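You operate a simulated robot arm through the tools that you are given. There is no shell and no other tool. Be economical: measure what you need, move in short steps, check, and stop when the job is done.

The job below is to be done with a simulated two-armed robot. You get a single attempt, and the scene is never put back.

TASK
Wipe up the spill on the island top with the cloth napkin and put it back.

It is judged by the outcome, as a careful person would: the job done as asked, and still so three seconds after it is handed in. It fails if anything else is knocked over, pushed out of place, dropped, spilled or broken. Flat cloth is picked up by pressing the open fingertips on it (5 to 10 N) and closing them slowly along it; thin cloth reads only 2 to 8 mm in the jaws.

THE ROBOT
Two 7-joint arms with two-finger parallel grippers on one trunk, on a base that drives. Base frame: it is fixed to the floor where the robot stands at the start and does not move with it; the origin is under the middle of the robot, x ahead of it, y to its left, z up. Units: cm, rad, N and s.
The left shoulder is at the start at [6, 14.7, 54.3], the right one opposite. With the tool pointing down near the work surface each hand reaches from about 10 to 58 cm from the robot's upright axis, wherever it stands, measured 20 degrees to its own side. Payload 3.43 kg a hand.
The tool frame of a hand sits at the grasp point between the pads (the TCP): z along the fingers, y along the line on which they close. The tips reach 3 cm beyond it. The gripper opens to 9.4 cm. The fingers are 2.8 cm wide and 1 cm thick; the gripper's body (5 by 9.6 cm) begins 5.5 cm behind the TCP.
Orientation is told as [roll, pitch, yaw] about the base's x, y, z axes, in that order, counted from this pose: with the fingers straight down and closing along the base's y, the tool's x points along the base's -x, its y along +y and its z along -z.

THE INTERFACE
- The arms move only by the tool play_rows. It takes "left_plan", "right_plan" or both (then of equal length, played together; a hand with none holds still); each is a list of rows, each a list of 7 numbers: the shift along the tool's x, y, z in units of 20 mm (1.0 is 20 mm), then the turn, a rotation vector about the tool's x, y, z in units of 8 degrees (1.0 is 8 degrees), then the opening, from 0 (shut) to 1 (fully open). In form: [[tx, ty, tz, rx, ry, rz, hand], ...]. A call has 1 to 8 rows; each row shifts and turns the commanded pose from where the row before left it, along the tool's axes as they then stand. A call with a number of a shift or a turn outside -1 to 1 is refused whole. A row lasts 0.2 s, in which the tool goes at most 5 cm and 0.15 rad; a call with a longer step from one row to the next is refused whole, and so is a gripper value outside its range. Where a pose cannot be reached the arm comes as near as it can. A force on the tool above 40 N (or 10 N above the force at the start of the call, whichever is more), or a blocked arm, ends the call early, and 0.2 s more pass. The fingers move at their own pace (about 7.2 cm/s each) and stop on an object; they squeeze with about 27 N. The grip force told is the motor's: it shows also when the fingers shut on nothing. Time passes only in rows, and 0.2 s behind the last, so rows that do not move let the fingers close. The reply holds the time, the measured pose of the TCP, the force on the tool along the base axes, the opening and the grip force, in the units named above and with some noise, with the torque about the TCP (base axes, N m) and any sound that the robot's microphone picked up.
- Cameras (640 x 400 px; columns grow to the right, rows downward): "scene" is now at [5.55, -2.61, 118.53]; the picture's right is [-0.28, -0.96, 0.00], its down [-0.46, 0.14, -0.88] and it looks along [0.84, -0.25, -0.48] (base axes); focal length 255 px, centre (320, 200). "left" rides on the left gripper at [7.6, -1.4, -10.3] in its tool frame; the picture's right is [0.18, 0.98, 0.00], its down [-0.75, 0.14, -0.64] and it looks along [-0.63, 0.12, 0.77] (tool axes); focal length 243 px, centre (320, 200). "right" rides on the right gripper at [7.6, 1.4, -10.2] in its tool frame; the picture's right is [-0.18, 0.98, 0.00], its down [-0.75, -0.14, -0.64] and it looks along [-0.63, -0.12, 0.77] (tool axes); focal length 243 px, centre (320, 200). There is no depth. A picture from a camera that has moved, and an enlarged one, comes with that camera's place and axes in the base frame and with its lens.
- get_image(camera): a new picture of that camera. It takes no simulated time.
- move_column(by): slides the trunk up (or, below 0, down) by that many cm; the arms and the scene camera ride with it, the base frame stays. It gives what a move gives, with no picture.
- drive_base(legs): drives the robot by 1 to 6 legs, each [ahead, left, turn to the left] in cm, cm and rad, along the robot's own axes; the way and the turn of a leg run together, so that a leg with both is an arc; at most 150 cm and 3.142 rad a leg. The arms and the cameras ride along, it lands a little off, and it stops where it bumps. It gives what a move gives.
- aim_head(pan, tilt): turns the head with the scene camera to pan (to the left, within 1.501 rad either way) and tilt (down, from -0.506 to 1.204), counted from straight ahead of the robot. It gives what a move gives.
- inspect(camera, box): a new picture of the part [left, top, right, bottom] of that camera's present view, enlarged. It takes no simulated time.
- job_done(): hands the job in; it is judged then, once.

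Work in short steps. Places have to be worked out from the pictures, the camera data and where the tool is seen: move nearer, look again, correct. Check each grasp and each placing, and mend what went wrong. You have 120 turns and 108 pictures in all, those below and enlarged ones among them. Open the grippers and draw the arms clear of the work before you hand the job in, unless the task says otherwise; then end with one line.

The tools are called after "Request:" as a command line: name --argument value ..., lists and objects as JSON in quotes. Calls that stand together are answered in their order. play_rows: Moves the arms, as the interface text tells. Its arguments: {"type":"object","properties":{"left_plan":{"type":"array"},"right_plan":{"type":"array"}},"required":[]} The other tools are called the same way: move_column (by) slides the trunk up or down; drive_base (legs) drives the base; aim_head (pan, tilt) turns the head that bears the scene camera; get_image (camera) takes a picture; inspect (camera, box) takes an enlarged picture of a part of a camera's view; job_done () hands the job in.

At the start:

```text
time_s: 0.0
left_ee_pos: [31.14, -0.98, 99.87]
left_ee_rot: [-0.002, -0.001, 0.0]
left_contact_force: [0.4, -0.1, 1.0]
left_wrist_torque: [0.01, 0.01, 0.0]
left_grip_width: 9.37
left_grasp_force: 0.0
right_ee_pos: [27.41, -26.48, 99.93]
right_ee_rot: [0.001, -0.002, -0.001]
right_contact_force: [-0.3, -0.1, -0.6]
right_wrist_torque: [0.0, -0.03, 0.0]
right_grip_width: 9.42
right_grasp_force: 0.0
trunk travel left (down, up): [-25.0, 0.0]
robot x, y, heading: [-0.05, -0.04, 0.001]
head pan, tilt: [-0.286, 0.504]
```

scene: 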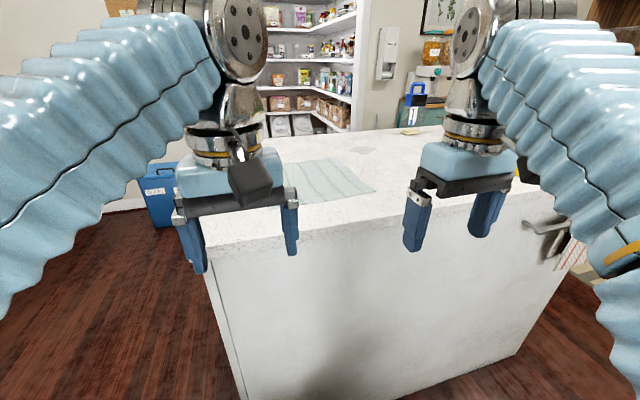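
right: 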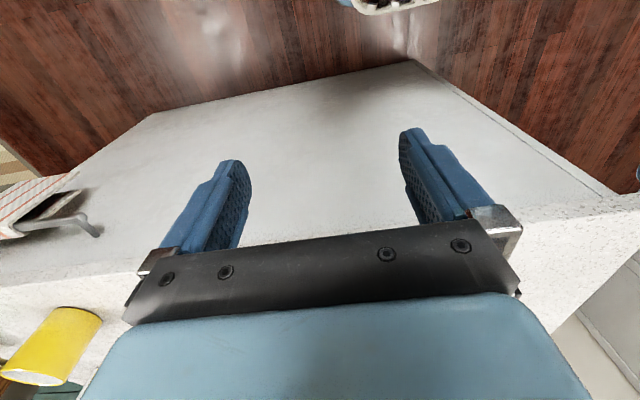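
left: 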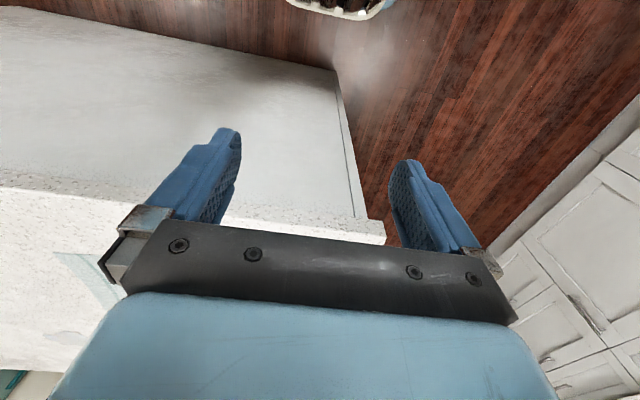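

The island top is ahead, with a striped cloth and perhaps a spill behind it. I enlarge the view of the top.

Request:
inspect --camera "scene" --box '[200, 100, 560, 260]'

Request:
aim_head --pan -0.286 --tilt 0.75

```text
1.78 times, centred on (380, 180) of scene
camera zoom: at [5.55, -2.61, 118.53], right [-0.28, -0.96, 0.0], down [-0.46, 0.14, -0.88], along [0.84, -0.25, -0.48], focal length 454 px, centre (213, 236)
```

zoom: 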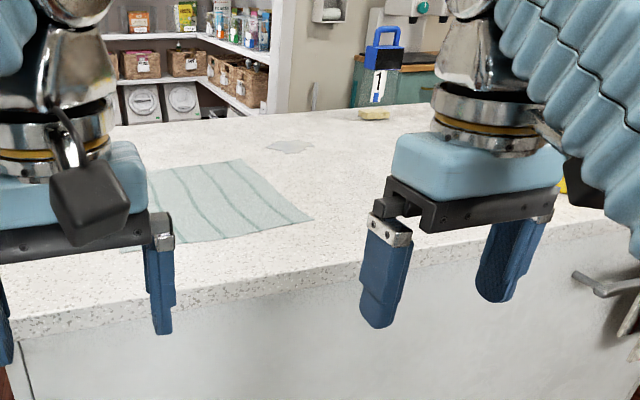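

```text
time_s: 0.8
left_ee_pos: [31.11, -0.95, 99.87]
left_ee_rot: [-0.001, -0.001, 0.0]
left_contact_force: [-0.8, 0.1, 0.9]
left_wrist_torque: [-0.03, 0.01, -0.01]
left_grip_width: 9.39
left_grasp_force: 0.1
right_ee_pos: [27.44, -26.51, 99.95]
right_ee_rot: [-0.001, -0.002, 0.0]
right_contact_force: [0.3, -0.2, -0.1]
right_wrist_torque: [-0.03, -0.01, -0.01]
right_grip_width: 9.43
right_grasp_force: 0.0
trunk travel left (down, up): [-25.0, 0.0]
robot x, y, heading: [0.34, 0.11, 0.001]
head pan, tilt: [-0.286, 0.75]
```

The spill seems to be the greyish patch beyond the striped cloth, and there is a sponge further on. I take pictures with the new tilt.

Request:
get_image --camera "scene"

```text
103 pictures are left
camera scene: at [4.78, -2.38, 116.39], right [-0.28, -0.96, 0.0], down [-0.65, 0.19, -0.73], along [0.7, -0.21, -0.68], focal length 255 px, centre (320, 200)
```

scene: 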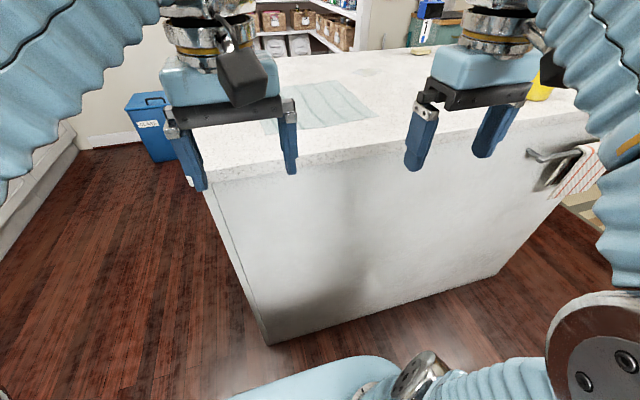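

The island front is about x=43–45, top z≈92, cloth around x≈60, y≈-20, spill about x≈82, y≈-41. I check how much room the base has ahead by looking down.

Request:
aim_head --pan 0.0 --tilt 1.2

Request:
get_image --camera "scene"

```text
time_s: 1.7
left_ee_pos: [31.06, -0.89, 99.86]
left_ee_rot: [-0.002, -0.001, 0.002]
left_contact_force: [0.0, 0.2, -0.8]
left_wrist_torque: [-0.02, -0.01, 0.01]
left_grip_width: 9.41
left_grasp_force: 0.1
right_ee_pos: [27.4, -26.47, 99.96]
right_ee_rot: [0.0, 0.0, -0.002]
right_contact_force: [0.0, 0.1, -0.5]
right_wrist_torque: [0.02, -0.01, -0.01]
right_grip_width: 9.38
right_grasp_force: 0.1
trunk travel left (down, up): [-25.0, 0.0]
robot x, y, heading: [-0.32, 0.11, 0.001]
head pan, tilt: [0.0, 1.201]
```

```text
102 pictures are left
camera scene: at [2.43, -0.05, 113.21], right [0.0, -1.0, 0.0], down [-0.93, 0.0, -0.36], along [0.36, 0.0, -0.93], focal length 255 px, centre (320, 200)
```

scene: 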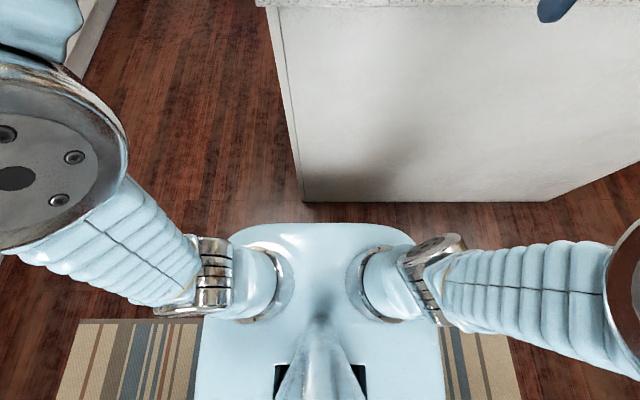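

The body front is about 18–25 cm ahead of the axis, so some 20 cm of advance is available. I lift both hands a little, then drive right and a bit ahead.

Request:
play_rows --left_plan '[[0, 0, -1, 0, 0, 0, 1], [0, 0, -1, 0, 0, 0, 1], [0, 0, -1, 0, 0, 0, 1]]' --right_plan '[[0, 0, -1, 0, 0, 0, 1], [0, 0, -1, 0, 0, 0, 1], [0, 0, -1, 0, 0, 0, 1]]'

Request:
drive_base --legs '[[0, -20, 0], [12, 0, 0]]'

Request:
get_image --camera "scene"

Request:
get_image --camera "right"

```text
time_s: 2.5
left_ee_pos: [31.23, -1.05, 99.74]
left_ee_rot: [-0.002, -0.002, 0.0]
left_contact_force: [-0.1, 0.2, 0.9]
left_wrist_torque: [0.0, 0.0, 0.04]
left_grip_width: 9.4
left_grasp_force: 0.0
left hand out of reach, approached as far as the arm can: row 1, 2, 3
right_ee_pos: [27.44, -26.35, 99.9]
right_ee_rot: [0.0, 0.0, -0.002]
right_contact_force: [0.1, -0.4, -0.2]
right_wrist_torque: [0.01, 0.03, 0.0]
right_grip_width: 9.38
right_grasp_force: 0.1
right hand out of reach, approached as far as the arm can: row 1, 2, 3
trunk travel left (down, up): [-25.0, 0.0]
robot x, y, heading: [-0.23, -0.27, -0.001]
head pan, tilt: [0.0, 1.201]
```

```text
time_s: 4.9
left_ee_pos: [43.15, -20.93, 99.88]
left_ee_rot: [-0.001, -0.005, -0.002]
left_contact_force: [-0.2, 0.3, 0.8]
left_wrist_torque: [0.05, -0.03, -0.02]
left_grip_width: 9.42
left_grasp_force: 0.1
right_ee_pos: [39.47, -46.47, 99.96]
right_ee_rot: [0.0, -0.002, 0.001]
right_contact_force: [0.0, -0.2, 0.1]
right_wrist_torque: [0.0, -0.01, 0.02]
right_grip_width: 9.39
right_grasp_force: 0.0
trunk travel left (down, up): [-25.0, 0.0]
robot x, y, heading: [12.1, -20.3, -0.001]
head pan, tilt: [0.0, 1.201]
```

```text
101 pictures are left
camera scene: at [14.44, -20.03, 113.21], right [0.0, -1.0, 0.0], down [-0.93, 0.0, -0.36], along [0.36, 0.0, -0.93], focal length 255 px, centre (320, 200)
```

scene: 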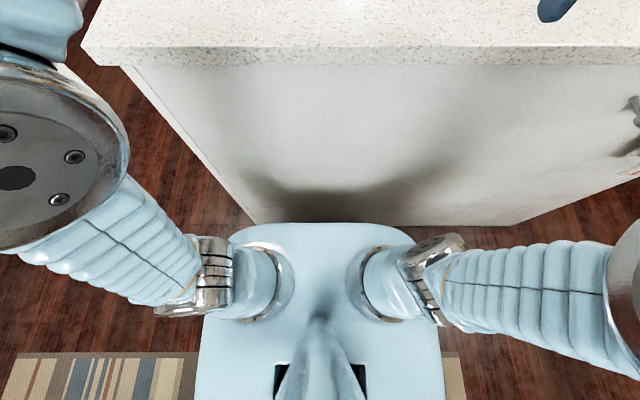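

```text
100 pictures are left
camera right: at [31.73, -44.92, 110.19], right [0.18, 0.98, 0.0], down [0.75, -0.14, 0.64], along [0.63, -0.12, -0.77], focal length 243 px, centre (320, 200)
```

right: 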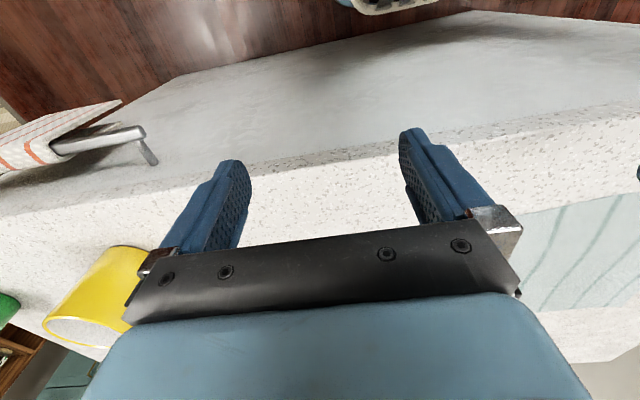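

Clear so far; island edge x≈42, with body front about x≈30. I creep another 7 cm and look forward.

Request:
drive_base --legs '[[7, 0, 0]]'

Request:
aim_head --pan 0.0 --tilt 0.6

Request:
get_image --camera "scene"

```text
time_s: 5.9
left_ee_pos: [50.19, -20.89, 99.85]
left_ee_rot: [-0.001, -0.003, 0.0]
left_contact_force: [-0.5, -0.5, -0.5]
left_wrist_torque: [0.02, -0.03, 0.02]
left_grip_width: 9.39
left_grasp_force: 0.1
right_ee_pos: [46.53, -46.45, 99.91]
right_ee_rot: [0.001, 0.0, 0.001]
right_contact_force: [-1.2, -0.7, -0.2]
right_wrist_torque: [0.0, -0.01, 0.0]
right_grip_width: 9.43
right_grasp_force: 0.1
trunk travel left (down, up): [-25.0, 0.0]
robot x, y, heading: [19.14, -20.29, -0.005]
head pan, tilt: [0.0, 1.201]
```

```text
time_s: 6.9
left_ee_pos: [50.23, -20.84, 99.92]
left_ee_rot: [-0.001, -0.002, 0.001]
left_contact_force: [0.3, -0.6, 0.2]
left_wrist_torque: [0.04, -0.01, -0.02]
left_grip_width: 9.4
left_grasp_force: 0.0
right_ee_pos: [46.52, -46.43, 99.91]
right_ee_rot: [-0.001, 0.001, 0.0]
right_contact_force: [0.7, -0.4, -0.6]
right_wrist_torque: [-0.01, 0.02, 0.01]
right_grip_width: 9.39
right_grasp_force: 0.1
trunk travel left (down, up): [-25.0, 0.0]
robot x, y, heading: [19.03, -20.24, -0.0]
head pan, tilt: [0.0, 0.6]
```

```text
99 pictures are left
camera scene: at [24.76, -20.03, 117.66], right [0.0, -1.0, 0.0], down [-0.57, 0.0, -0.82], along [0.82, 0.0, -0.57], focal length 255 px, centre (320, 200)
```

scene: 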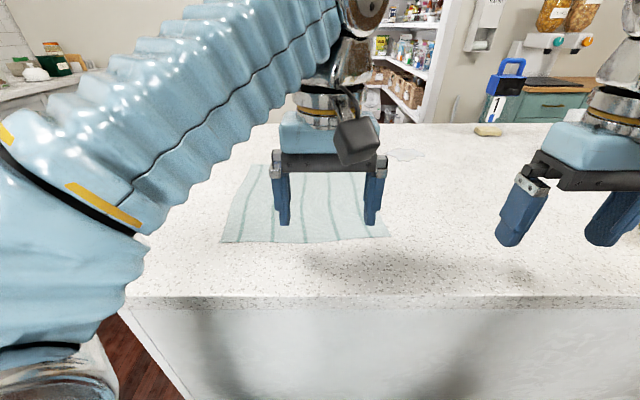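

Cloth spans about x 51–75, y −5…−30; the spill is about x 77–85, y −36…−46, so close to the limit of reach. I move the left hand aside to the left and creep 3 cm more forward.

Request:
play_rows --left_plan '[[0, 1, 0, 0, 0, 0, 1], [0, 1, 0, 0, 0, 0, 1], [0, 1, 0, 0, 0, 0, 1], [0, 1, 0, 0, 0, 0, 1], [0, 1, 0, 0, 0, 0, 1], [0, 1, 0, 0, 0, 0, 1], [0, 1, 0, 0, 0, 0, 1], [0, 1, 0, 0, 0, 0, 1]]'

Request:
play_rows --left_plan '[[0, 1, 0, 0, 0, 0, 1], [0, 1, 0, 0, 0, 0, 1], [0, 1, 0, 0, 0, 0, 1], [0.5, 1, 0, 0, 0, 0, 1], [0.5, 0.5, 0, 0, 0, 0, 1]]'

Request:
drive_base --legs '[[3, 0, 0]]'

Request:
get_image --camera "scene"

```text
time_s: 8.7
left_ee_pos: [50.2, -4.84, 99.79]
left_ee_rot: [0.0, -0.003, -0.002]
left_contact_force: [0.4, 0.5, 0.0]
left_wrist_torque: [0.0, 0.03, -0.01]
left_grip_width: 9.43
left_grasp_force: 0.1
right_ee_pos: [46.49, -46.46, 99.94]
right_ee_rot: [0.0, 0.001, 0.0]
right_contact_force: [0.5, 0.0, -0.1]
right_wrist_torque: [0.0, -0.01, 0.0]
right_grip_width: 9.4
right_grasp_force: 0.0
trunk travel left (down, up): [-25.0, 0.0]
robot x, y, heading: [18.76, -20.09, -0.002]
head pan, tilt: [0.0, 0.6]
```

```text
time_s: 9.9
left_ee_pos: [48.29, 4.25, 99.77]
left_ee_rot: [-0.003, -0.003, 0.001]
left_contact_force: [-1.0, 0.4, 0.0]
left_wrist_torque: [0.01, 0.03, -0.01]
left_grip_width: 9.41
left_grasp_force: 0.1
right_ee_pos: [46.54, -46.45, 99.95]
right_ee_rot: [0.0, 0.0, 0.0]
right_contact_force: [-0.6, -0.4, -0.5]
right_wrist_torque: [-0.02, 0.01, 0.01]
right_grip_width: 9.4
right_grasp_force: 0.1
trunk travel left (down, up): [-25.0, 0.0]
robot x, y, heading: [18.97, -20.03, 0.003]
head pan, tilt: [0.0, 0.6]
```

```text
time_s: 10.8
left_ee_pos: [49.69, 4.18, 99.59]
left_ee_rot: [-0.002, -0.002, 0.002]
left_contact_force: [0.0, 0.0, -0.1]
left_wrist_torque: [-0.03, -0.02, 0.01]
left_grip_width: 9.38
left_grasp_force: 0.1
right_ee_pos: [48.23, -46.51, 99.98]
right_ee_rot: [0.001, 0.001, 0.0]
right_contact_force: [-0.2, 0.9, -0.5]
right_wrist_torque: [0.01, -0.02, 0.0]
right_grip_width: 9.38
right_grasp_force: 0.1
trunk travel left (down, up): [-25.0, 0.0]
robot x, y, heading: [20.82, -19.99, -0.001]
head pan, tilt: [0.0, 0.6]
stopped in leg 1: the robot was blocked; the commanded pose is now the measured one
```

```text
98 pictures are left
camera scene: at [26.31, -20.06, 117.67], right [0.0, -1.0, 0.0], down [-0.56, 0.0, -0.83], along [0.83, 0.0, -0.56], focal length 255 px, centre (320, 200)
```

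scene: 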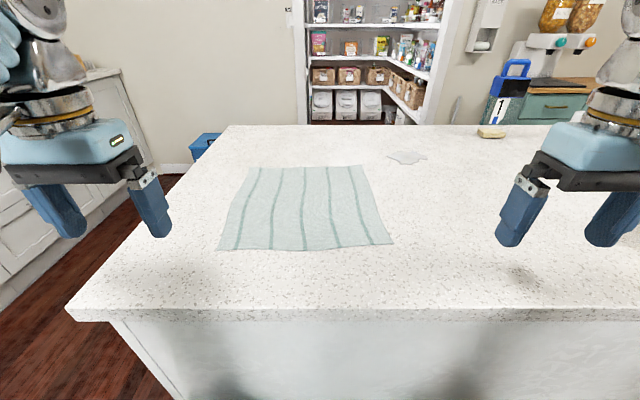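

Base just touched, so I back off slightly. The cloth is now fully visible (centre ≈(65,−18)); spill centre ≈(83,−41). I tilt the right hand 24° forward and move it over the cloth.

Request:
drive_base --legs '[[-0.7, 0, 0]]'

Request:
play_rows --right_plan '[[0, 0, 0, 0, -1, 0, 1], [0, 0, 0, 0, -1, 0, 1], [0, 0, 0, 0, -1, 0, 1]]'

Request:
play_rows --right_plan '[[-0.634, 0.95, 0.282, 0, 0, 0, 1], [-0.634, 0.95, 0.282, 0, 0, 0, 1], [-0.634, 0.95, 0.282, 0, 0, 0, 1], [-0.634, 0.95, 0.282, 0, 0, 0, 1], [-0.634, 0.95, 0.282, 0, 0, 0, 1], [-0.634, 0.95, 0.282, 0, 0, 0, 1], [-0.634, 0.95, 0.282, 0, 0, 0, 1], [-0.634, 0.95, 0.282, 0, 0, 0, 1]]'

```text
time_s: 11.6
left_ee_pos: [49.04, 4.1, 99.71]
left_ee_rot: [-0.003, -0.003, 0.003]
left_contact_force: [0.1, 0.1, -0.3]
left_wrist_torque: [0.0, 0.0, 0.03]
left_grip_width: 9.41
left_grasp_force: 0.0
right_ee_pos: [47.36, -46.44, 99.89]
right_ee_rot: [0.001, -0.001, 0.002]
right_contact_force: [0.3, 0.5, 0.5]
right_wrist_torque: [-0.04, -0.02, 0.01]
right_grip_width: 9.39
right_grasp_force: 0.1
trunk travel left (down, up): [-25.0, 0.0]
robot x, y, heading: [20.04, -19.93, 0.008]
head pan, tilt: [0.0, 0.6]
```

```text
time_s: 12.3
left_ee_pos: [48.99, 4.2, 99.69]
left_ee_rot: [-0.004, -0.001, 0.001]
left_contact_force: [-0.4, 0.8, 1.0]
left_wrist_torque: [0.0, 0.02, 0.0]
left_grip_width: 9.42
left_grasp_force: 0.0
right_ee_pos: [47.45, -46.44, 99.95]
right_ee_rot: [0.001, -0.421, 0.002]
right_contact_force: [-0.2, -0.2, 0.6]
right_wrist_torque: [-0.03, 0.04, -0.03]
right_grip_width: 9.42
right_grasp_force: 0.0
trunk travel left (down, up): [-25.0, 0.0]
robot x, y, heading: [19.58, -19.81, 0.005]
head pan, tilt: [0.0, 0.6]
```

```text
time_s: 14.2
left_ee_pos: [49.07, 4.12, 99.68]
left_ee_rot: [-0.003, -0.002, 0.002]
left_contact_force: [0.0, -0.4, 0.2]
left_wrist_torque: [0.0, 0.01, 0.01]
left_grip_width: 9.4
left_grasp_force: 0.1
right_ee_pos: [58.62, -31.36, 100.02]
right_ee_rot: [0.002, -0.419, 0.0]
right_contact_force: [-1.0, -0.5, 0.0]
right_wrist_torque: [0.02, 0.02, -0.01]
right_grip_width: 9.4
right_grasp_force: 0.1
trunk travel left (down, up): [-25.0, 0.0]
robot x, y, heading: [19.9, -19.67, 0.002]
head pan, tilt: [0.0, 0.6]
```

Motion is as commanded; I finish the approach and look.

Request:
play_rows --right_plan '[[-0.634, 0.95, 0.282, 0, 0, 0, 1], [-0.634, 0.95, 0.282, 0, 0, 0, 1], [-0.634, 0.95, 0.282, 0, 0, 0, 1], [-0.634, 0.95, 0.282, 0, 0, 0, 1], [-0.634, 0.95, 0.282, 0, 0, 0, 1], [-0.634, 0.95, 0.282, 0, 0, 0, 1], [-0.634, 0.95, 0.282, 0, 0, 0, 1]]'

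Request:
get_image --camera "scene"

Request:
get_image --camera "right"

```text
time_s: 15.8
left_ee_pos: [48.97, 4.23, 99.77]
left_ee_rot: [-0.002, -0.001, 0.002]
left_contact_force: [-0.4, -0.1, -0.3]
left_wrist_torque: [0.04, 0.01, 0.04]
left_grip_width: 9.4
left_grasp_force: 0.2
right_ee_pos: [68.18, -17.86, 99.91]
right_ee_rot: [0.002, -0.417, 0.002]
right_contact_force: [0.1, 0.4, 0.0]
right_wrist_torque: [0.01, -0.01, 0.03]
right_grip_width: 9.39
right_grasp_force: 0.1
trunk travel left (down, up): [-25.0, 0.0]
robot x, y, heading: [20.06, -20.09, 0.002]
head pan, tilt: [0.0, 0.6]
```

```text
97 pictures are left
camera scene: at [25.6, -20.06, 117.67], right [0.0, -1.0, 0.0], down [-0.56, 0.0, -0.83], along [0.83, 0.0, -0.56], focal length 255 px, centre (320, 200)
```

scene: 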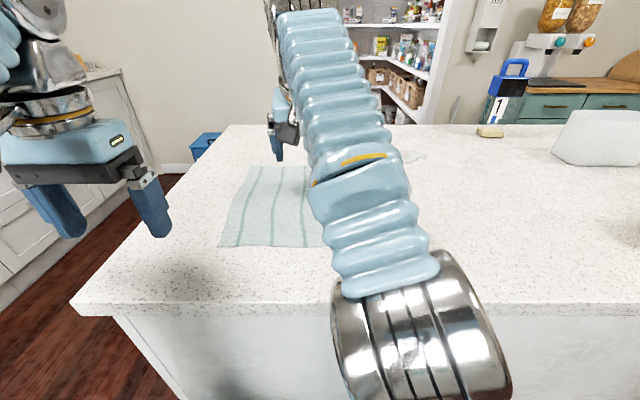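

```text
96 pictures are left
camera right: at [57.04, -16.36, 106.21], right [0.17, 0.98, 0.08], down [0.43, -0.14, 0.89], along [0.89, -0.12, -0.44], focal length 243 px, centre (320, 200)
```

right: 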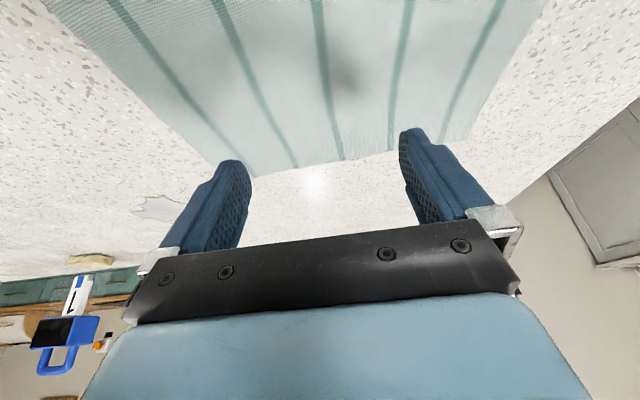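

Arms clear; cloth's far edge is ≈x 77. I move 3 cm forward, 2 cm down with the gripper half open.

Request:
play_rows --right_plan '[[-0.48, 0, 0.76, 0, 0, 0, 0.5], [-0.48, 0, 0.76, 0, 0, 0, 0.5], [0, 0, 0, 0, 0, 0, 0.5]]'

Request:
get_image --camera "right"

```text
time_s: 16.6
left_ee_pos: [49.13, 4.18, 99.76]
left_ee_rot: [-0.004, -0.002, 0.002]
left_contact_force: [0.5, -0.1, 0.3]
left_wrist_torque: [0.0, 0.04, -0.03]
left_grip_width: 9.41
left_grasp_force: 0.1
right_ee_pos: [71.34, -17.95, 97.9]
right_ee_rot: [0.001, -0.42, 0.001]
right_contact_force: [0.5, -1.1, 0.6]
right_wrist_torque: [-0.01, 0.01, 0.0]
right_grip_width: 4.7
right_grasp_force: 0.0
trunk travel left (down, up): [-25.0, 0.0]
robot x, y, heading: [19.86, -19.93, 0.0]
head pan, tilt: [0.0, 0.6]
```

```text
95 pictures are left
camera right: at [60.01, -16.45, 104.25], right [0.17, 0.98, 0.08], down [0.43, -0.14, 0.89], along [0.89, -0.12, -0.44], focal length 243 px, centre (320, 200)
```

right: 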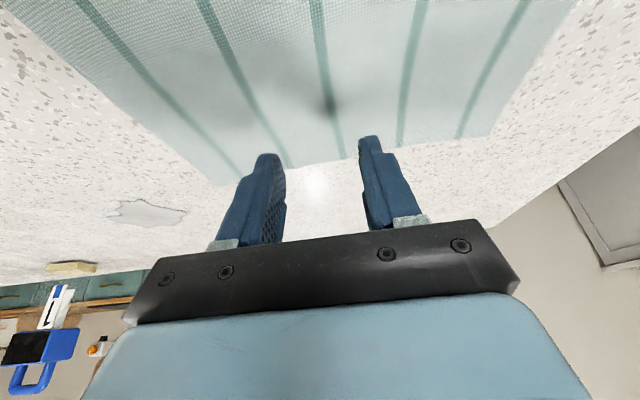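

Tips are about 1–2.5 cm above the cloth. I lower in small rows, watching the force.

Request:
play_rows --right_plan '[[0.08, 0, 0.18, 0, 0, 0, 0.5], [0.08, 0, 0.18, 0, 0, 0, 0.5], [0.08, 0, 0.18, 0, 0, 0, 0.5]]'

```text
time_s: 17.4
left_ee_pos: [49.01, 4.12, 99.78]
left_ee_rot: [-0.002, -0.001, 0.002]
left_contact_force: [0.1, -0.5, 0.1]
left_wrist_torque: [0.03, -0.02, 0.04]
left_grip_width: 9.41
left_grasp_force: 0.0
right_ee_pos: [71.25, -17.91, 96.81]
right_ee_rot: [0.001, -0.419, 0.001]
right_contact_force: [0.7, 0.2, 0.3]
right_wrist_torque: [-0.02, 0.01, 0.01]
right_grip_width: 4.7
right_grasp_force: 0.0
trunk travel left (down, up): [-25.0, 0.0]
robot x, y, heading: [19.7, -19.9, 0.001]
head pan, tilt: [0.0, 0.6]
```

Request:
play_rows --right_plan '[[0.06, 0, 0.137, 0, 0, 0, 0.5], [0.06, 0, 0.137, 0, 0, 0, 0.5]]'

Request:
play_rows --right_plan '[[0.06, 0, 0.137, 0, 0, 0, 0.5]]'

```text
time_s: 17.9
left_ee_pos: [49.0, 4.16, 99.73]
left_ee_rot: [-0.004, -0.003, 0.001]
left_contact_force: [0.1, -0.9, -0.1]
left_wrist_torque: [0.02, 0.02, 0.0]
left_grip_width: 9.38
left_grasp_force: 0.1
right_ee_pos: [71.2, -17.96, 96.25]
right_ee_rot: [0.0, -0.419, 0.002]
right_contact_force: [0.9, -0.2, 0.0]
right_wrist_torque: [0.02, 0.03, 0.0]
right_grip_width: 4.7
right_grasp_force: 0.0
trunk travel left (down, up): [-25.0, 0.0]
robot x, y, heading: [19.9, -19.85, -0.003]
head pan, tilt: [0.0, 0.6]
```

```text
time_s: 18.4
left_ee_pos: [49.01, 4.21, 99.7]
left_ee_rot: [-0.003, -0.003, 0.001]
left_contact_force: [-0.3, 0.1, 1.1]
left_wrist_torque: [0.02, -0.03, 0.02]
left_grip_width: 9.4
left_grasp_force: 0.0
right_ee_pos: [71.25, -17.98, 95.96]
right_ee_rot: [0.0, -0.42, 0.002]
right_contact_force: [-0.1, -0.1, -0.9]
right_wrist_torque: [0.01, -0.01, 0.01]
right_grip_width: 4.71
right_grasp_force: 0.1
trunk travel left (down, up): [-25.0, 0.0]
robot x, y, heading: [19.71, -20.11, -0.001]
head pan, tilt: [0.0, 0.6]
```

No contact yet at rear-edge z≈92.6; I look at the gap, then continue in small steps.

Request:
play_rows --right_plan '[[0.06, 0, 0.137, 0, 0, 0, 0.5]]'

Request:
get_image --camera "right"

```text
time_s: 18.8
left_ee_pos: [49.02, 4.18, 99.71]
left_ee_rot: [-0.004, -0.002, 0.003]
left_contact_force: [-0.6, -0.3, -0.7]
left_wrist_torque: [0.02, -0.03, -0.01]
left_grip_width: 9.4
left_grasp_force: 0.0
right_ee_pos: [71.33, -17.99, 95.57]
right_ee_rot: [0.001, -0.419, 0.002]
right_contact_force: [-0.5, -0.3, -0.1]
right_wrist_torque: [-0.03, 0.03, 0.01]
right_grip_width: 4.68
right_grasp_force: 0.1
trunk travel left (down, up): [-25.0, 0.0]
robot x, y, heading: [20.33, -19.77, 0.002]
head pan, tilt: [0.0, 0.6]
```

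```text
94 pictures are left
camera right: at [60.0, -16.46, 101.88], right [0.17, 0.98, 0.08], down [0.43, -0.14, 0.89], along [0.89, -0.12, -0.44], focal length 243 px, centre (320, 200)
```

right: 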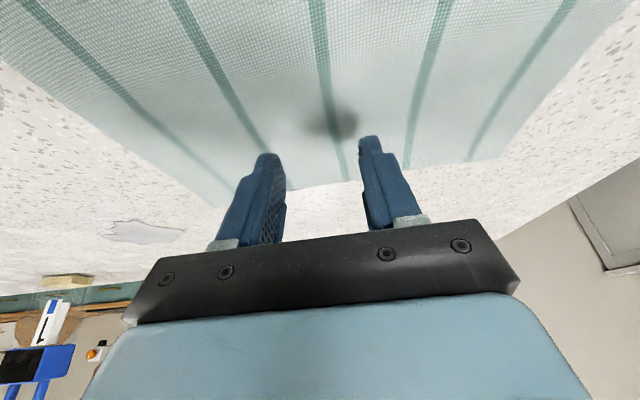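

Request:
play_rows --right_plan '[[0.05, 0, 0.11, 0, 0, 0, 0.5], [0.05, 0, 0.11, 0, 0, 0, 0.5]]'

Request:
play_rows --right_plan '[[0.05, 0, 0.11, 0, 0, 0, 0.5], [0.05, 0, 0.11, 0, 0, 0, 0.5]]'

```text
time_s: 19.4
left_ee_pos: [49.05, 4.2, 99.78]
left_ee_rot: [-0.004, -0.001, 0.0]
left_contact_force: [1.2, 0.5, -0.1]
left_wrist_torque: [0.01, 0.0, -0.02]
left_grip_width: 9.39
left_grasp_force: 0.0
right_ee_pos: [71.18, -17.91, 95.08]
right_ee_rot: [0.0, -0.418, 0.0]
right_contact_force: [-0.5, 0.6, 0.4]
right_wrist_torque: [0.02, -0.02, 0.02]
right_grip_width: 4.71
right_grasp_force: 0.1
trunk travel left (down, up): [-25.0, 0.0]
robot x, y, heading: [19.96, -19.87, 0.001]
head pan, tilt: [0.0, 0.6]
```

```text
time_s: 19.9
left_ee_pos: [48.98, 4.15, 99.73]
left_ee_rot: [-0.004, -0.001, 0.0]
left_contact_force: [-0.2, -0.6, -0.1]
left_wrist_torque: [-0.02, -0.01, 0.0]
left_grip_width: 9.39
left_grasp_force: 0.1
right_ee_pos: [71.16, -17.97, 94.59]
right_ee_rot: [0.001, -0.417, 0.002]
right_contact_force: [-0.7, 0.7, 0.7]
right_wrist_torque: [-0.01, 0.03, 0.01]
right_grip_width: 4.67
right_grasp_force: 0.2
trunk travel left (down, up): [-25.0, 0.0]
robot x, y, heading: [19.74, -20.0, 0.004]
head pan, tilt: [0.0, 0.6]
```

Request:
play_rows --right_plan '[[0.05, 0, 0.11, 0, 0, 0, 0.5], [0.05, 0, 0.11, 0, 0, 0, 0.5]]'

Request:
play_rows --right_plan '[[0.05, 0, 0.11, 0, 0, 0, 0.5]]'

Request:
play_rows --right_plan '[[0.05, 0, 0.11, 0, 0, 0, 0.5]]'

```text
time_s: 20.6
left_ee_pos: [48.96, 4.28, 99.81]
left_ee_rot: [-0.003, -0.002, 0.002]
left_contact_force: [0.1, -0.9, 0.5]
left_wrist_torque: [0.02, 0.0, -0.03]
left_grip_width: 9.43
left_grasp_force: 0.1
right_ee_pos: [71.29, -17.9, 94.38]
right_ee_rot: [0.003, -0.423, 0.003]
right_contact_force: [3.1, 0.2, 18.1]
right_wrist_torque: [0.0, -0.11, -0.02]
right_grip_width: 4.69
right_grasp_force: 0.1
trunk travel left (down, up): [-25.0, 0.0]
robot x, y, heading: [20.29, -20.13, 0.005]
head pan, tilt: [0.0, 0.6]
```

```text
time_s: 21.0
left_ee_pos: [49.0, 4.13, 99.7]
left_ee_rot: [-0.003, -0.002, 0.002]
left_contact_force: [0.8, 0.3, -0.5]
left_wrist_torque: [0.0, 0.01, 0.0]
left_grip_width: 9.36
left_grasp_force: 0.1
right_ee_pos: [71.18, -17.92, 94.4]
right_ee_rot: [0.004, -0.431, 0.001]
right_contact_force: [-0.9, 0.1, 16.8]
right_wrist_torque: [-0.09, 0.01, -0.04]
right_grip_width: 4.72
right_grasp_force: 0.0
trunk travel left (down, up): [-25.0, 0.0]
robot x, y, heading: [19.68, -20.19, -0.003]
head pan, tilt: [0.0, 0.6]
stopped in row 1 (right hand): the force on the tool passed its limit at 42 N (the readings are from after the stop); the commanded pose is now the measured one
```

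```text
time_s: 21.6
left_ee_pos: [48.87, 4.16, 99.73]
left_ee_rot: [-0.002, -0.002, 0.003]
left_contact_force: [-0.5, 0.4, 0.9]
left_wrist_torque: [-0.01, -0.01, 0.01]
left_grip_width: 9.4
left_grasp_force: 0.0
right_ee_pos: [71.12, -17.92, 94.29]
right_ee_rot: [0.007, -0.44, 0.001]
right_contact_force: [0.9, 1.1, 17.7]
right_wrist_torque: [-0.18, -0.02, -0.02]
right_grip_width: 4.68
right_grasp_force: 0.2
trunk travel left (down, up): [-25.0, 0.0]
robot x, y, heading: [19.86, -19.96, 0.002]
head pan, tilt: [0.0, 0.6]
stopped in row 1 (right hand): the force on the tool passed its limit at 42 N (the readings are from after the stop); the commanded pose is now the measured one
```

Contact at TCP z≈94.4 (17 N), so the surface is z≈91. I ease up a hair to get 5–10 N.

Request:
play_rows --right_plan '[[-0.02, 0, -0.045, 0, 0, 0, 0.5]]'

```text
time_s: 22.0
left_ee_pos: [48.88, 4.27, 99.75]
left_ee_rot: [-0.002, -0.002, 0.001]
left_contact_force: [-0.2, -0.9, 0.2]
left_wrist_torque: [-0.01, 0.0, -0.04]
left_grip_width: 9.41
left_grasp_force: 0.1
right_ee_pos: [71.22, -17.98, 94.38]
right_ee_rot: [0.004, -0.436, 0.001]
right_contact_force: [0.1, 0.6, 17.7]
right_wrist_torque: [-0.17, -0.02, 0.01]
right_grip_width: 4.7
right_grasp_force: 0.0
trunk travel left (down, up): [-25.0, 0.0]
robot x, y, heading: [20.16, -19.83, 0.002]
head pan, tilt: [0.0, 0.6]
```

Request:
play_rows --right_plan '[[-0.02, 0, -0.045, 0, 0, 0, 0.5]]'

Request:
play_rows --right_plan '[[-0.01, 0, -0.023, 0, 0, 0, 0.5]]'

```text
time_s: 22.4
left_ee_pos: [48.99, 4.34, 99.84]
left_ee_rot: [-0.002, -0.001, 0.002]
left_contact_force: [0.3, -0.8, 0.5]
left_wrist_torque: [-0.01, -0.04, 0.02]
left_grip_width: 9.4
left_grasp_force: 0.0
right_ee_pos: [71.3, -17.91, 94.41]
right_ee_rot: [0.003, -0.435, 0.002]
right_contact_force: [1.1, 0.5, 13.5]
right_wrist_torque: [-0.14, -0.04, 0.03]
right_grip_width: 4.68
right_grasp_force: 0.1
trunk travel left (down, up): [-25.0, 0.0]
robot x, y, heading: [19.98, -19.81, 0.009]
head pan, tilt: [0.0, 0.6]
```

```text
time_s: 22.8
left_ee_pos: [48.9, 4.17, 99.73]
left_ee_rot: [-0.002, -0.001, 0.002]
left_contact_force: [0.1, -0.2, 0.3]
left_wrist_torque: [-0.01, 0.01, 0.0]
left_grip_width: 9.41
left_grasp_force: 0.1
right_ee_pos: [71.23, -17.99, 94.39]
right_ee_rot: [0.004, -0.434, 0.001]
right_contact_force: [-1.0, 0.5, 7.9]
right_wrist_torque: [-0.15, 0.03, -0.03]
right_grip_width: 4.71
right_grasp_force: 0.1
trunk travel left (down, up): [-25.0, 0.0]
robot x, y, heading: [20.02, -19.85, -0.003]
head pan, tilt: [0.0, 0.6]
```

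Force is now 8 N; I close slowly along the cloth.

Request:
play_rows --right_plan '[[0, 0, 0, 0, 0, 0, 0.42], [0, 0, 0, 0, 0, 0, 0.34], [0, 0, 0, 0, 0, 0, 0.26], [0, 0, 0, 0, 0, 0, 0.18], [0, 0, 0, 0, 0, 0, 0.1], [0, 0, 0, 0, 0, 0, 0.0], [0, 0, 0, 0, 0, 0, 0.0], [0, 0, 0, 0, 0, 0, 0.0]]'

Request:
get_image --camera "right"

```text
time_s: 24.6
left_ee_pos: [48.98, 4.18, 99.7]
left_ee_rot: [-0.004, 0.0, 0.001]
left_contact_force: [0.9, 0.7, -0.3]
left_wrist_torque: [0.01, -0.02, 0.0]
left_grip_width: 9.38
left_grasp_force: 0.0
right_ee_pos: [71.37, -17.92, 94.42]
right_ee_rot: [0.003, -0.435, 0.001]
right_contact_force: [-0.1, 0.9, 0.0]
right_wrist_torque: [0.02, 0.01, 0.01]
right_grip_width: 0.23
right_grasp_force: 26.8
trunk travel left (down, up): [-25.0, 0.0]
robot x, y, heading: [20.11, -19.84, 0.006]
head pan, tilt: [0.0, 0.6]
```

```text
93 pictures are left
camera right: at [59.94, -16.47, 100.52], right [0.16, 0.98, 0.08], down [0.41, -0.14, 0.9], along [0.9, -0.11, -0.43], focal length 243 px, centre (320, 200)
```

right: 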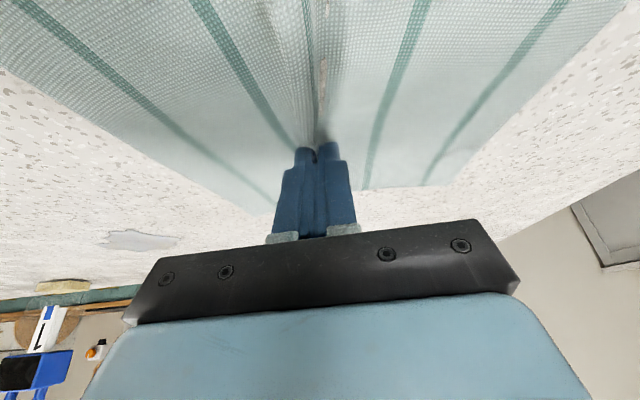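

Grip reads 2.3 mm and a fold shows between the fingers: the cloth is held. I lift 2 cm, tilt 16° more for reach, and start toward the spill.

Request:
play_rows --right_plan '[[-0.41, 0, -0.91, 0, 0, 0, 0], [0, 0, 0, 0, -1, 0, 0], [0, 0, 0, 0, -1, 0, 0], [-0.31, -0.95, 0.269, 0, 0, 0, 0], [-0.31, -0.95, 0.269, 0, 0, 0, 0]]'

Request:
get_image --camera "right"

Request:
get_image --camera "scene"

```text
time_s: 25.8
left_ee_pos: [49.12, 4.33, 99.79]
left_ee_rot: [-0.003, 0.0, 0.002]
left_contact_force: [-0.4, 0.2, -1.4]
left_wrist_torque: [-0.02, 0.02, -0.01]
left_grip_width: 9.38
left_grasp_force: 0.0
right_ee_pos: [73.01, -21.84, 96.58]
right_ee_rot: [0.005, -0.716, 0.0]
right_contact_force: [-0.8, 1.5, -0.6]
right_wrist_torque: [-0.03, 0.0, -0.04]
right_grip_width: 0.2
right_grasp_force: 26.8
trunk travel left (down, up): [-25.0, 0.0]
robot x, y, heading: [19.94, -19.94, 0.002]
head pan, tilt: [0.0, 0.6]
```

```text
92 pictures are left
camera right: at [60.37, -20.3, 99.19], right [0.14, 0.98, 0.12], down [0.15, -0.14, 0.98], along [0.98, -0.11, -0.17], focal length 243 px, centre (320, 200)
```

right: 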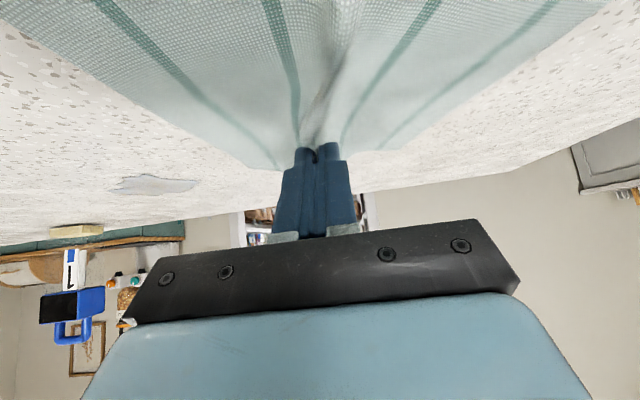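

```text
91 pictures are left
camera scene: at [25.61, -20.04, 117.67], right [0.0, -1.0, 0.0], down [-0.56, 0.0, -0.83], along [0.83, 0.0, -0.56], focal length 255 px, centre (320, 200)
```

scene: 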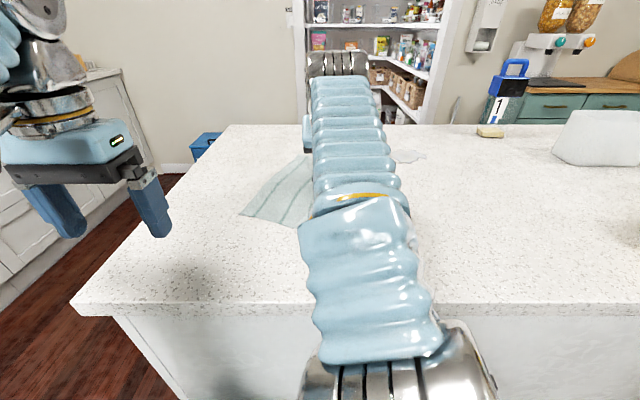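

The cloth follows, held at its far edge. Spill re-measured at ≈(83.5,−40.5); I continue there.

Request:
play_rows --right_plan '[[-0.302, -0.91, 0.262, 0, 0, 0, 0], [-0.302, -0.91, 0.262, 0, 0, 0, 0], [-0.302, -0.91, 0.262, 0, 0, 0, 0], [-0.302, -0.91, 0.262, 0, 0, 0, 0], [-0.302, -0.91, 0.262, 0, 0, 0, 0], [-0.302, -0.91, 0.262, 0, 0, 0, 0]]'

Request:
get_image --camera "right"

Request:
get_image --camera "scene"

```text
time_s: 27.2
left_ee_pos: [48.98, 4.13, 99.7]
left_ee_rot: [-0.004, -0.001, 0.001]
left_contact_force: [-0.5, 0.5, 0.1]
left_wrist_torque: [0.02, 0.02, 0.0]
left_grip_width: 9.4
left_grasp_force: 0.0
right_ee_pos: [77.79, -32.68, 96.42]
right_ee_rot: [0.005, -0.713, 0.002]
right_contact_force: [0.0, -0.2, 0.2]
right_wrist_torque: [0.0, 0.02, -0.02]
right_grip_width: 0.2
right_grasp_force: 26.6
trunk travel left (down, up): [-25.0, 0.0]
robot x, y, heading: [19.94, -20.03, 0.005]
head pan, tilt: [0.0, 0.6]
```

```text
90 pictures are left
camera right: at [65.15, -31.18, 99.18], right [0.14, 0.98, 0.12], down [0.15, -0.14, 0.98], along [0.98, -0.11, -0.17], focal length 243 px, centre (320, 200)
```

right: 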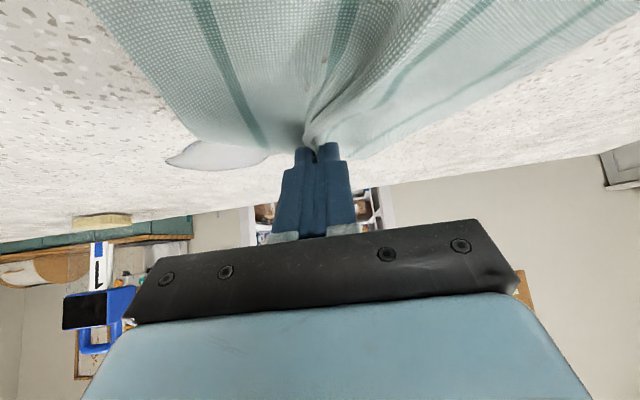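

```text
89 pictures are left
camera scene: at [25.61, -20.05, 117.67], right [0.0, -1.0, 0.0], down [-0.56, 0.0, -0.83], along [0.83, 0.0, -0.56], focal length 255 px, centre (320, 200)
```

scene: 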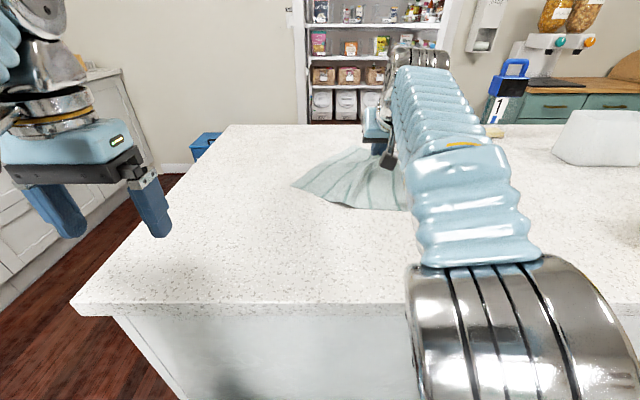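

The leading cloth edge is now at the spill. I go on to its centre and lower until light contact.

Request:
play_rows --right_plan '[[-0.302, -0.91, 0.262, 0, 0, 0, 0], [-0.302, -0.91, 0.262, 0, 0, 0, 0], [-0.302, -0.91, 0.262, 0, 0, 0, 0], [-0.302, -0.91, 0.262, 0, 0, 0, 0], [0.26, 0, 0.3, 0, 0, 0, 0], [0.26, 0, 0.3, 0, 0, 0, 0]]'

Request:
get_image --camera "right"

```text
time_s: 28.6
left_ee_pos: [48.97, 4.25, 99.68]
left_ee_rot: [-0.002, 0.0, 0.001]
left_contact_force: [-0.2, 0.4, -0.2]
left_wrist_torque: [0.0, -0.04, 0.03]
left_grip_width: 9.38
left_grasp_force: 0.2
right_ee_pos: [80.85, -39.88, 94.83]
right_ee_rot: [0.004, -0.713, 0.002]
right_contact_force: [0.0, 0.6, 0.4]
right_wrist_torque: [-0.01, -0.02, 0.04]
right_grip_width: 0.2
right_grasp_force: 26.3
trunk travel left (down, up): [-25.0, 0.0]
robot x, y, heading: [20.02, -19.91, -0.0]
head pan, tilt: [0.0, 0.6]
```

```text
88 pictures are left
camera right: at [68.41, -38.41, 97.57], right [0.14, 0.98, 0.12], down [0.15, -0.14, 0.98], along [0.98, -0.11, -0.17], focal length 243 px, centre (320, 200)
```

right: 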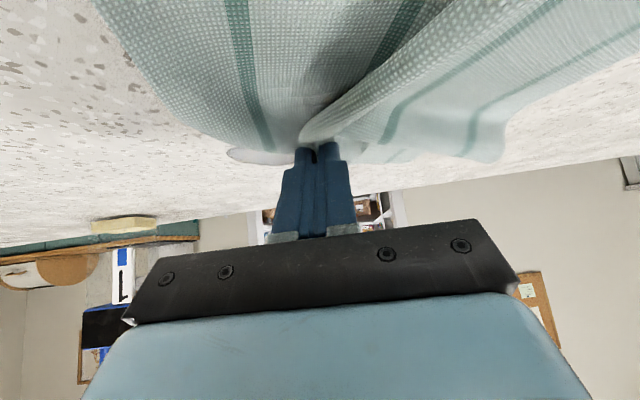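

Request:
play_rows --right_plan '[[0.08, 0, 0.09, 0, 0, 0, 0], [0.08, 0, 0.09, 0, 0, 0, 0]]'

Request:
play_rows --right_plan '[[0.06, 0, 0.07, 0, 0, 0, 0]]'

```text
time_s: 29.2
left_ee_pos: [49.03, 4.22, 99.8]
left_ee_rot: [-0.002, -0.001, 0.001]
left_contact_force: [0.1, 0.3, 0.2]
left_wrist_torque: [-0.01, -0.01, 0.0]
left_grip_width: 9.4
left_grasp_force: 0.1
right_ee_pos: [81.01, -40.0, 94.35]
right_ee_rot: [0.004, -0.716, 0.0]
right_contact_force: [1.2, 0.9, 4.1]
right_wrist_torque: [0.01, -0.08, -0.04]
right_grip_width: 0.2
right_grasp_force: 26.9
trunk travel left (down, up): [-25.0, 0.0]
robot x, y, heading: [19.92, -20.06, 0.006]
head pan, tilt: [0.0, 0.6]
```

```text
time_s: 29.6
left_ee_pos: [48.86, 4.26, 99.79]
left_ee_rot: [-0.004, -0.002, 0.003]
left_contact_force: [-0.2, -0.3, 0.3]
left_wrist_torque: [-0.01, 0.0, 0.01]
left_grip_width: 9.42
left_grasp_force: 0.0
right_ee_pos: [80.96, -39.91, 94.32]
right_ee_rot: [0.004, -0.719, -0.001]
right_contact_force: [3.8, 0.3, 16.2]
right_wrist_torque: [0.0, -0.27, -0.01]
right_grip_width: 0.2
right_grasp_force: 26.3
trunk travel left (down, up): [-25.0, 0.0]
robot x, y, heading: [19.65, -19.78, 0.001]
head pan, tilt: [0.0, 0.6]
```

Contact at 4→16 N. I rub in a raster: toward −y, then forward, then back.

Request:
play_rows --right_plan '[[0, -0.9, 0, 0, 0, 0, 0], [0, -0.9, 0, 0, 0, 0, 0], [0, -0.9, 0, 0, 0, 0, 0], [0, -0.9, 0, 0, 0, 0, 0], [-0.567, 0, 0.49, 0, 0, 0, 0], [-0.567, 0, 0.49, 0, 0, 0, 0]]'

Request:
get_image --camera "right"

```text
time_s: 31.0
left_ee_pos: [48.84, 4.17, 99.82]
left_ee_rot: [-0.004, -0.004, 0.002]
left_contact_force: [-0.5, 0.0, 0.4]
left_wrist_torque: [0.02, -0.01, 0.02]
left_grip_width: 9.41
left_grasp_force: 0.0
right_ee_pos: [83.6, -47.33, 94.36]
right_ee_rot: [0.006, -0.719, -0.001]
right_contact_force: [-7.2, -1.2, 26.0]
right_wrist_torque: [-0.05, 0.0, 0.02]
right_grip_width: 0.21
right_grasp_force: 27.1
trunk travel left (down, up): [-25.0, 0.0]
robot x, y, heading: [20.02, -20.1, -0.001]
head pan, tilt: [0.0, 0.6]
```

```text
87 pictures are left
camera right: at [71.05, -45.75, 97.04], right [0.14, 0.98, 0.12], down [0.15, -0.14, 0.98], along [0.98, -0.12, -0.16], focal length 243 px, centre (320, 200)
```

right: 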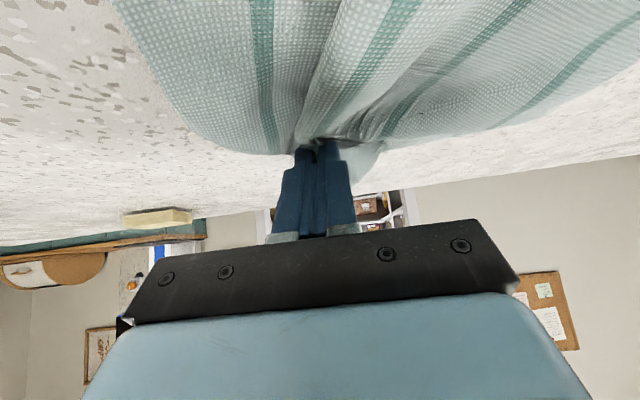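

Force is 26 N, so I ease slightly and sweep back toward +y across the far half of the spill.

Request:
play_rows --right_plan '[[-0.015, 0.9, -0.018, 0, 0, 0, 0], [-0.015, 0.9, -0.018, 0, 0, 0, 0], [0, 0.9, 0, 0, 0, 0, 0], [0, 0.9, 0, 0, 0, 0, 0], [0, 0.9, 0, 0, 0, 0, 0], [0, 0.9, 0, 0, 0, 0, 0], [0, 0.9, 0, 0, 0, 0, 0], [0, 0.9, 0, 0, 0, 0, 0]]'

Request:
get_image --camera "right"

Request:
get_image --camera "scene"

```text
time_s: 32.8
left_ee_pos: [48.91, 4.09, 99.81]
left_ee_rot: [-0.002, -0.004, 0.001]
left_contact_force: [0.5, -0.1, 0.2]
left_wrist_torque: [0.0, 0.05, 0.02]
left_grip_width: 9.37
left_grasp_force: 0.0
right_ee_pos: [83.73, -32.65, 94.27]
right_ee_rot: [0.006, -0.715, -0.002]
right_contact_force: [-0.9, -6.7, 19.9]
right_wrist_torque: [-0.18, -0.2, -0.06]
right_grip_width: 0.21
right_grasp_force: 26.9
trunk travel left (down, up): [-25.0, 0.0]
robot x, y, heading: [19.73, -20.08, 0.005]
head pan, tilt: [0.0, 0.6]
```

```text
86 pictures are left
camera right: at [71.18, -31.24, 97.08], right [0.14, 0.98, 0.13], down [0.15, -0.15, 0.98], along [0.98, -0.11, -0.17], focal length 243 px, centre (320, 200)
```

right: 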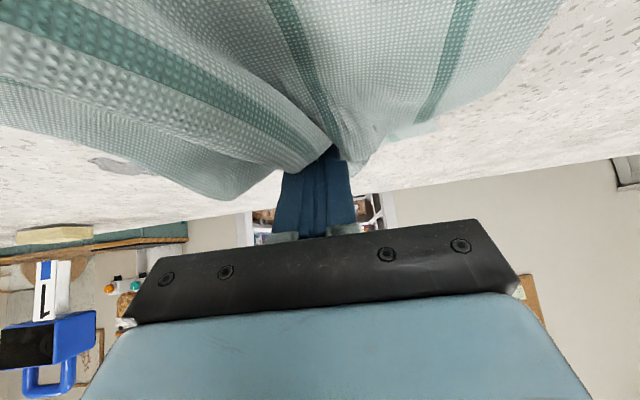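

```text
85 pictures are left
camera scene: at [25.46, -20.09, 117.67], right [0.0, -1.0, 0.0], down [-0.56, 0.0, -0.83], along [0.83, 0.0, -0.56], focal length 255 px, centre (320, 200)
```

scene: 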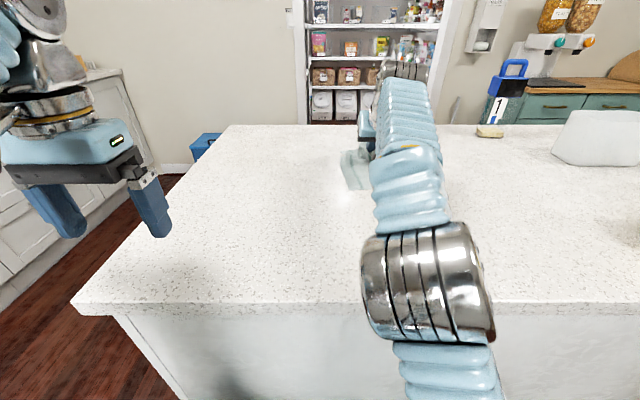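

A piece of spill remains at ≈(83,−44), the rest is under the cloth. I keep sweeping.

Request:
play_rows --right_plan '[[0.2, -0.95, -0.18, 0, 0, 0, 0], [0, -0.95, 0, 0, 0, 0, 0], [0, -0.95, 0, 0, 0, 0, 0], [0, -0.95, 0, 0, 0, 0, 0], [0, -0.95, 0, 0, 0, 0, 0], [0, -0.95, 0, 0, 0, 0, 0], [0, -0.95, 0, 0, 0, 0, 0], [0, -0.95, 0, 0, 0, 0, 0]]'

Request:
play_rows --right_plan '[[0.5, 0.4, -0.43, 0, 0, 0, 0], [0.5, 0.4, -0.43, 0, 0, 0, 0], [0, 0.9, 0, 0, 0, 0, 0], [0, 0.9, 0, 0, 0, 0, 0], [0, 0.9, 0, 0, 0, 0, 0], [0, 0.9, 0, 0, 0, 0, 0], [0, 0.9, 0, 0, 0, 0, 0], [0, 0.9, 0, 0, 0, 0, 0]]'

Request:
get_image --camera "right"

```text
time_s: 34.6
left_ee_pos: [48.96, 4.22, 99.71]
left_ee_rot: [-0.004, -0.002, 0.002]
left_contact_force: [-0.3, 0.3, 0.4]
left_wrist_torque: [0.02, 0.0, -0.02]
left_grip_width: 9.4
left_grasp_force: 0.0
right_ee_pos: [83.4, -47.83, 94.4]
right_ee_rot: [0.004, -0.715, 0.002]
right_contact_force: [-0.1, 5.4, 17.6]
right_wrist_torque: [0.17, -0.14, 0.02]
right_grip_width: 0.19
right_grasp_force: 27.1
trunk travel left (down, up): [-25.0, 0.0]
robot x, y, heading: [19.85, -19.55, 0.001]
head pan, tilt: [0.0, 0.6]
```

```text
time_s: 36.4
left_ee_pos: [48.89, 4.13, 99.83]
left_ee_rot: [-0.002, -0.003, 0.001]
left_contact_force: [0.3, -0.3, -0.2]
left_wrist_torque: [0.0, 0.0, 0.02]
left_grip_width: 9.42
left_grasp_force: 0.0
right_ee_pos: [80.56, -35.52, 94.36]
right_ee_rot: [0.007, -0.716, -0.003]
right_contact_force: [0.6, -7.1, 21.3]
right_wrist_torque: [-0.18, -0.21, -0.04]
right_grip_width: 0.25
right_grasp_force: 26.8
trunk travel left (down, up): [-25.0, 0.0]
robot x, y, heading: [20.11, -19.85, 0.001]
head pan, tilt: [0.0, 0.6]
```

```text
84 pictures are left
camera right: at [68.02, -34.06, 97.08], right [0.14, 0.98, 0.13], down [0.15, -0.15, 0.98], along [0.98, -0.11, -0.17], focal length 243 px, centre (320, 200)
```

right: 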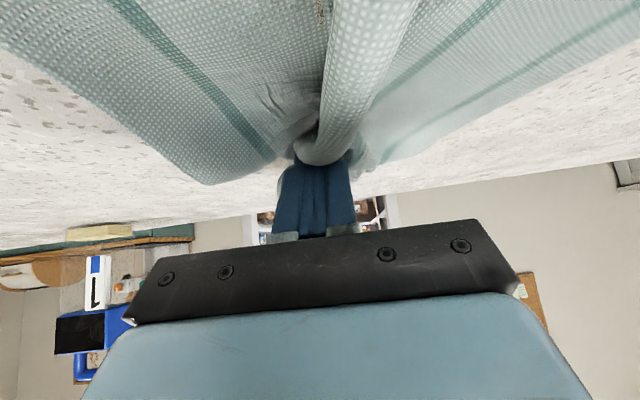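

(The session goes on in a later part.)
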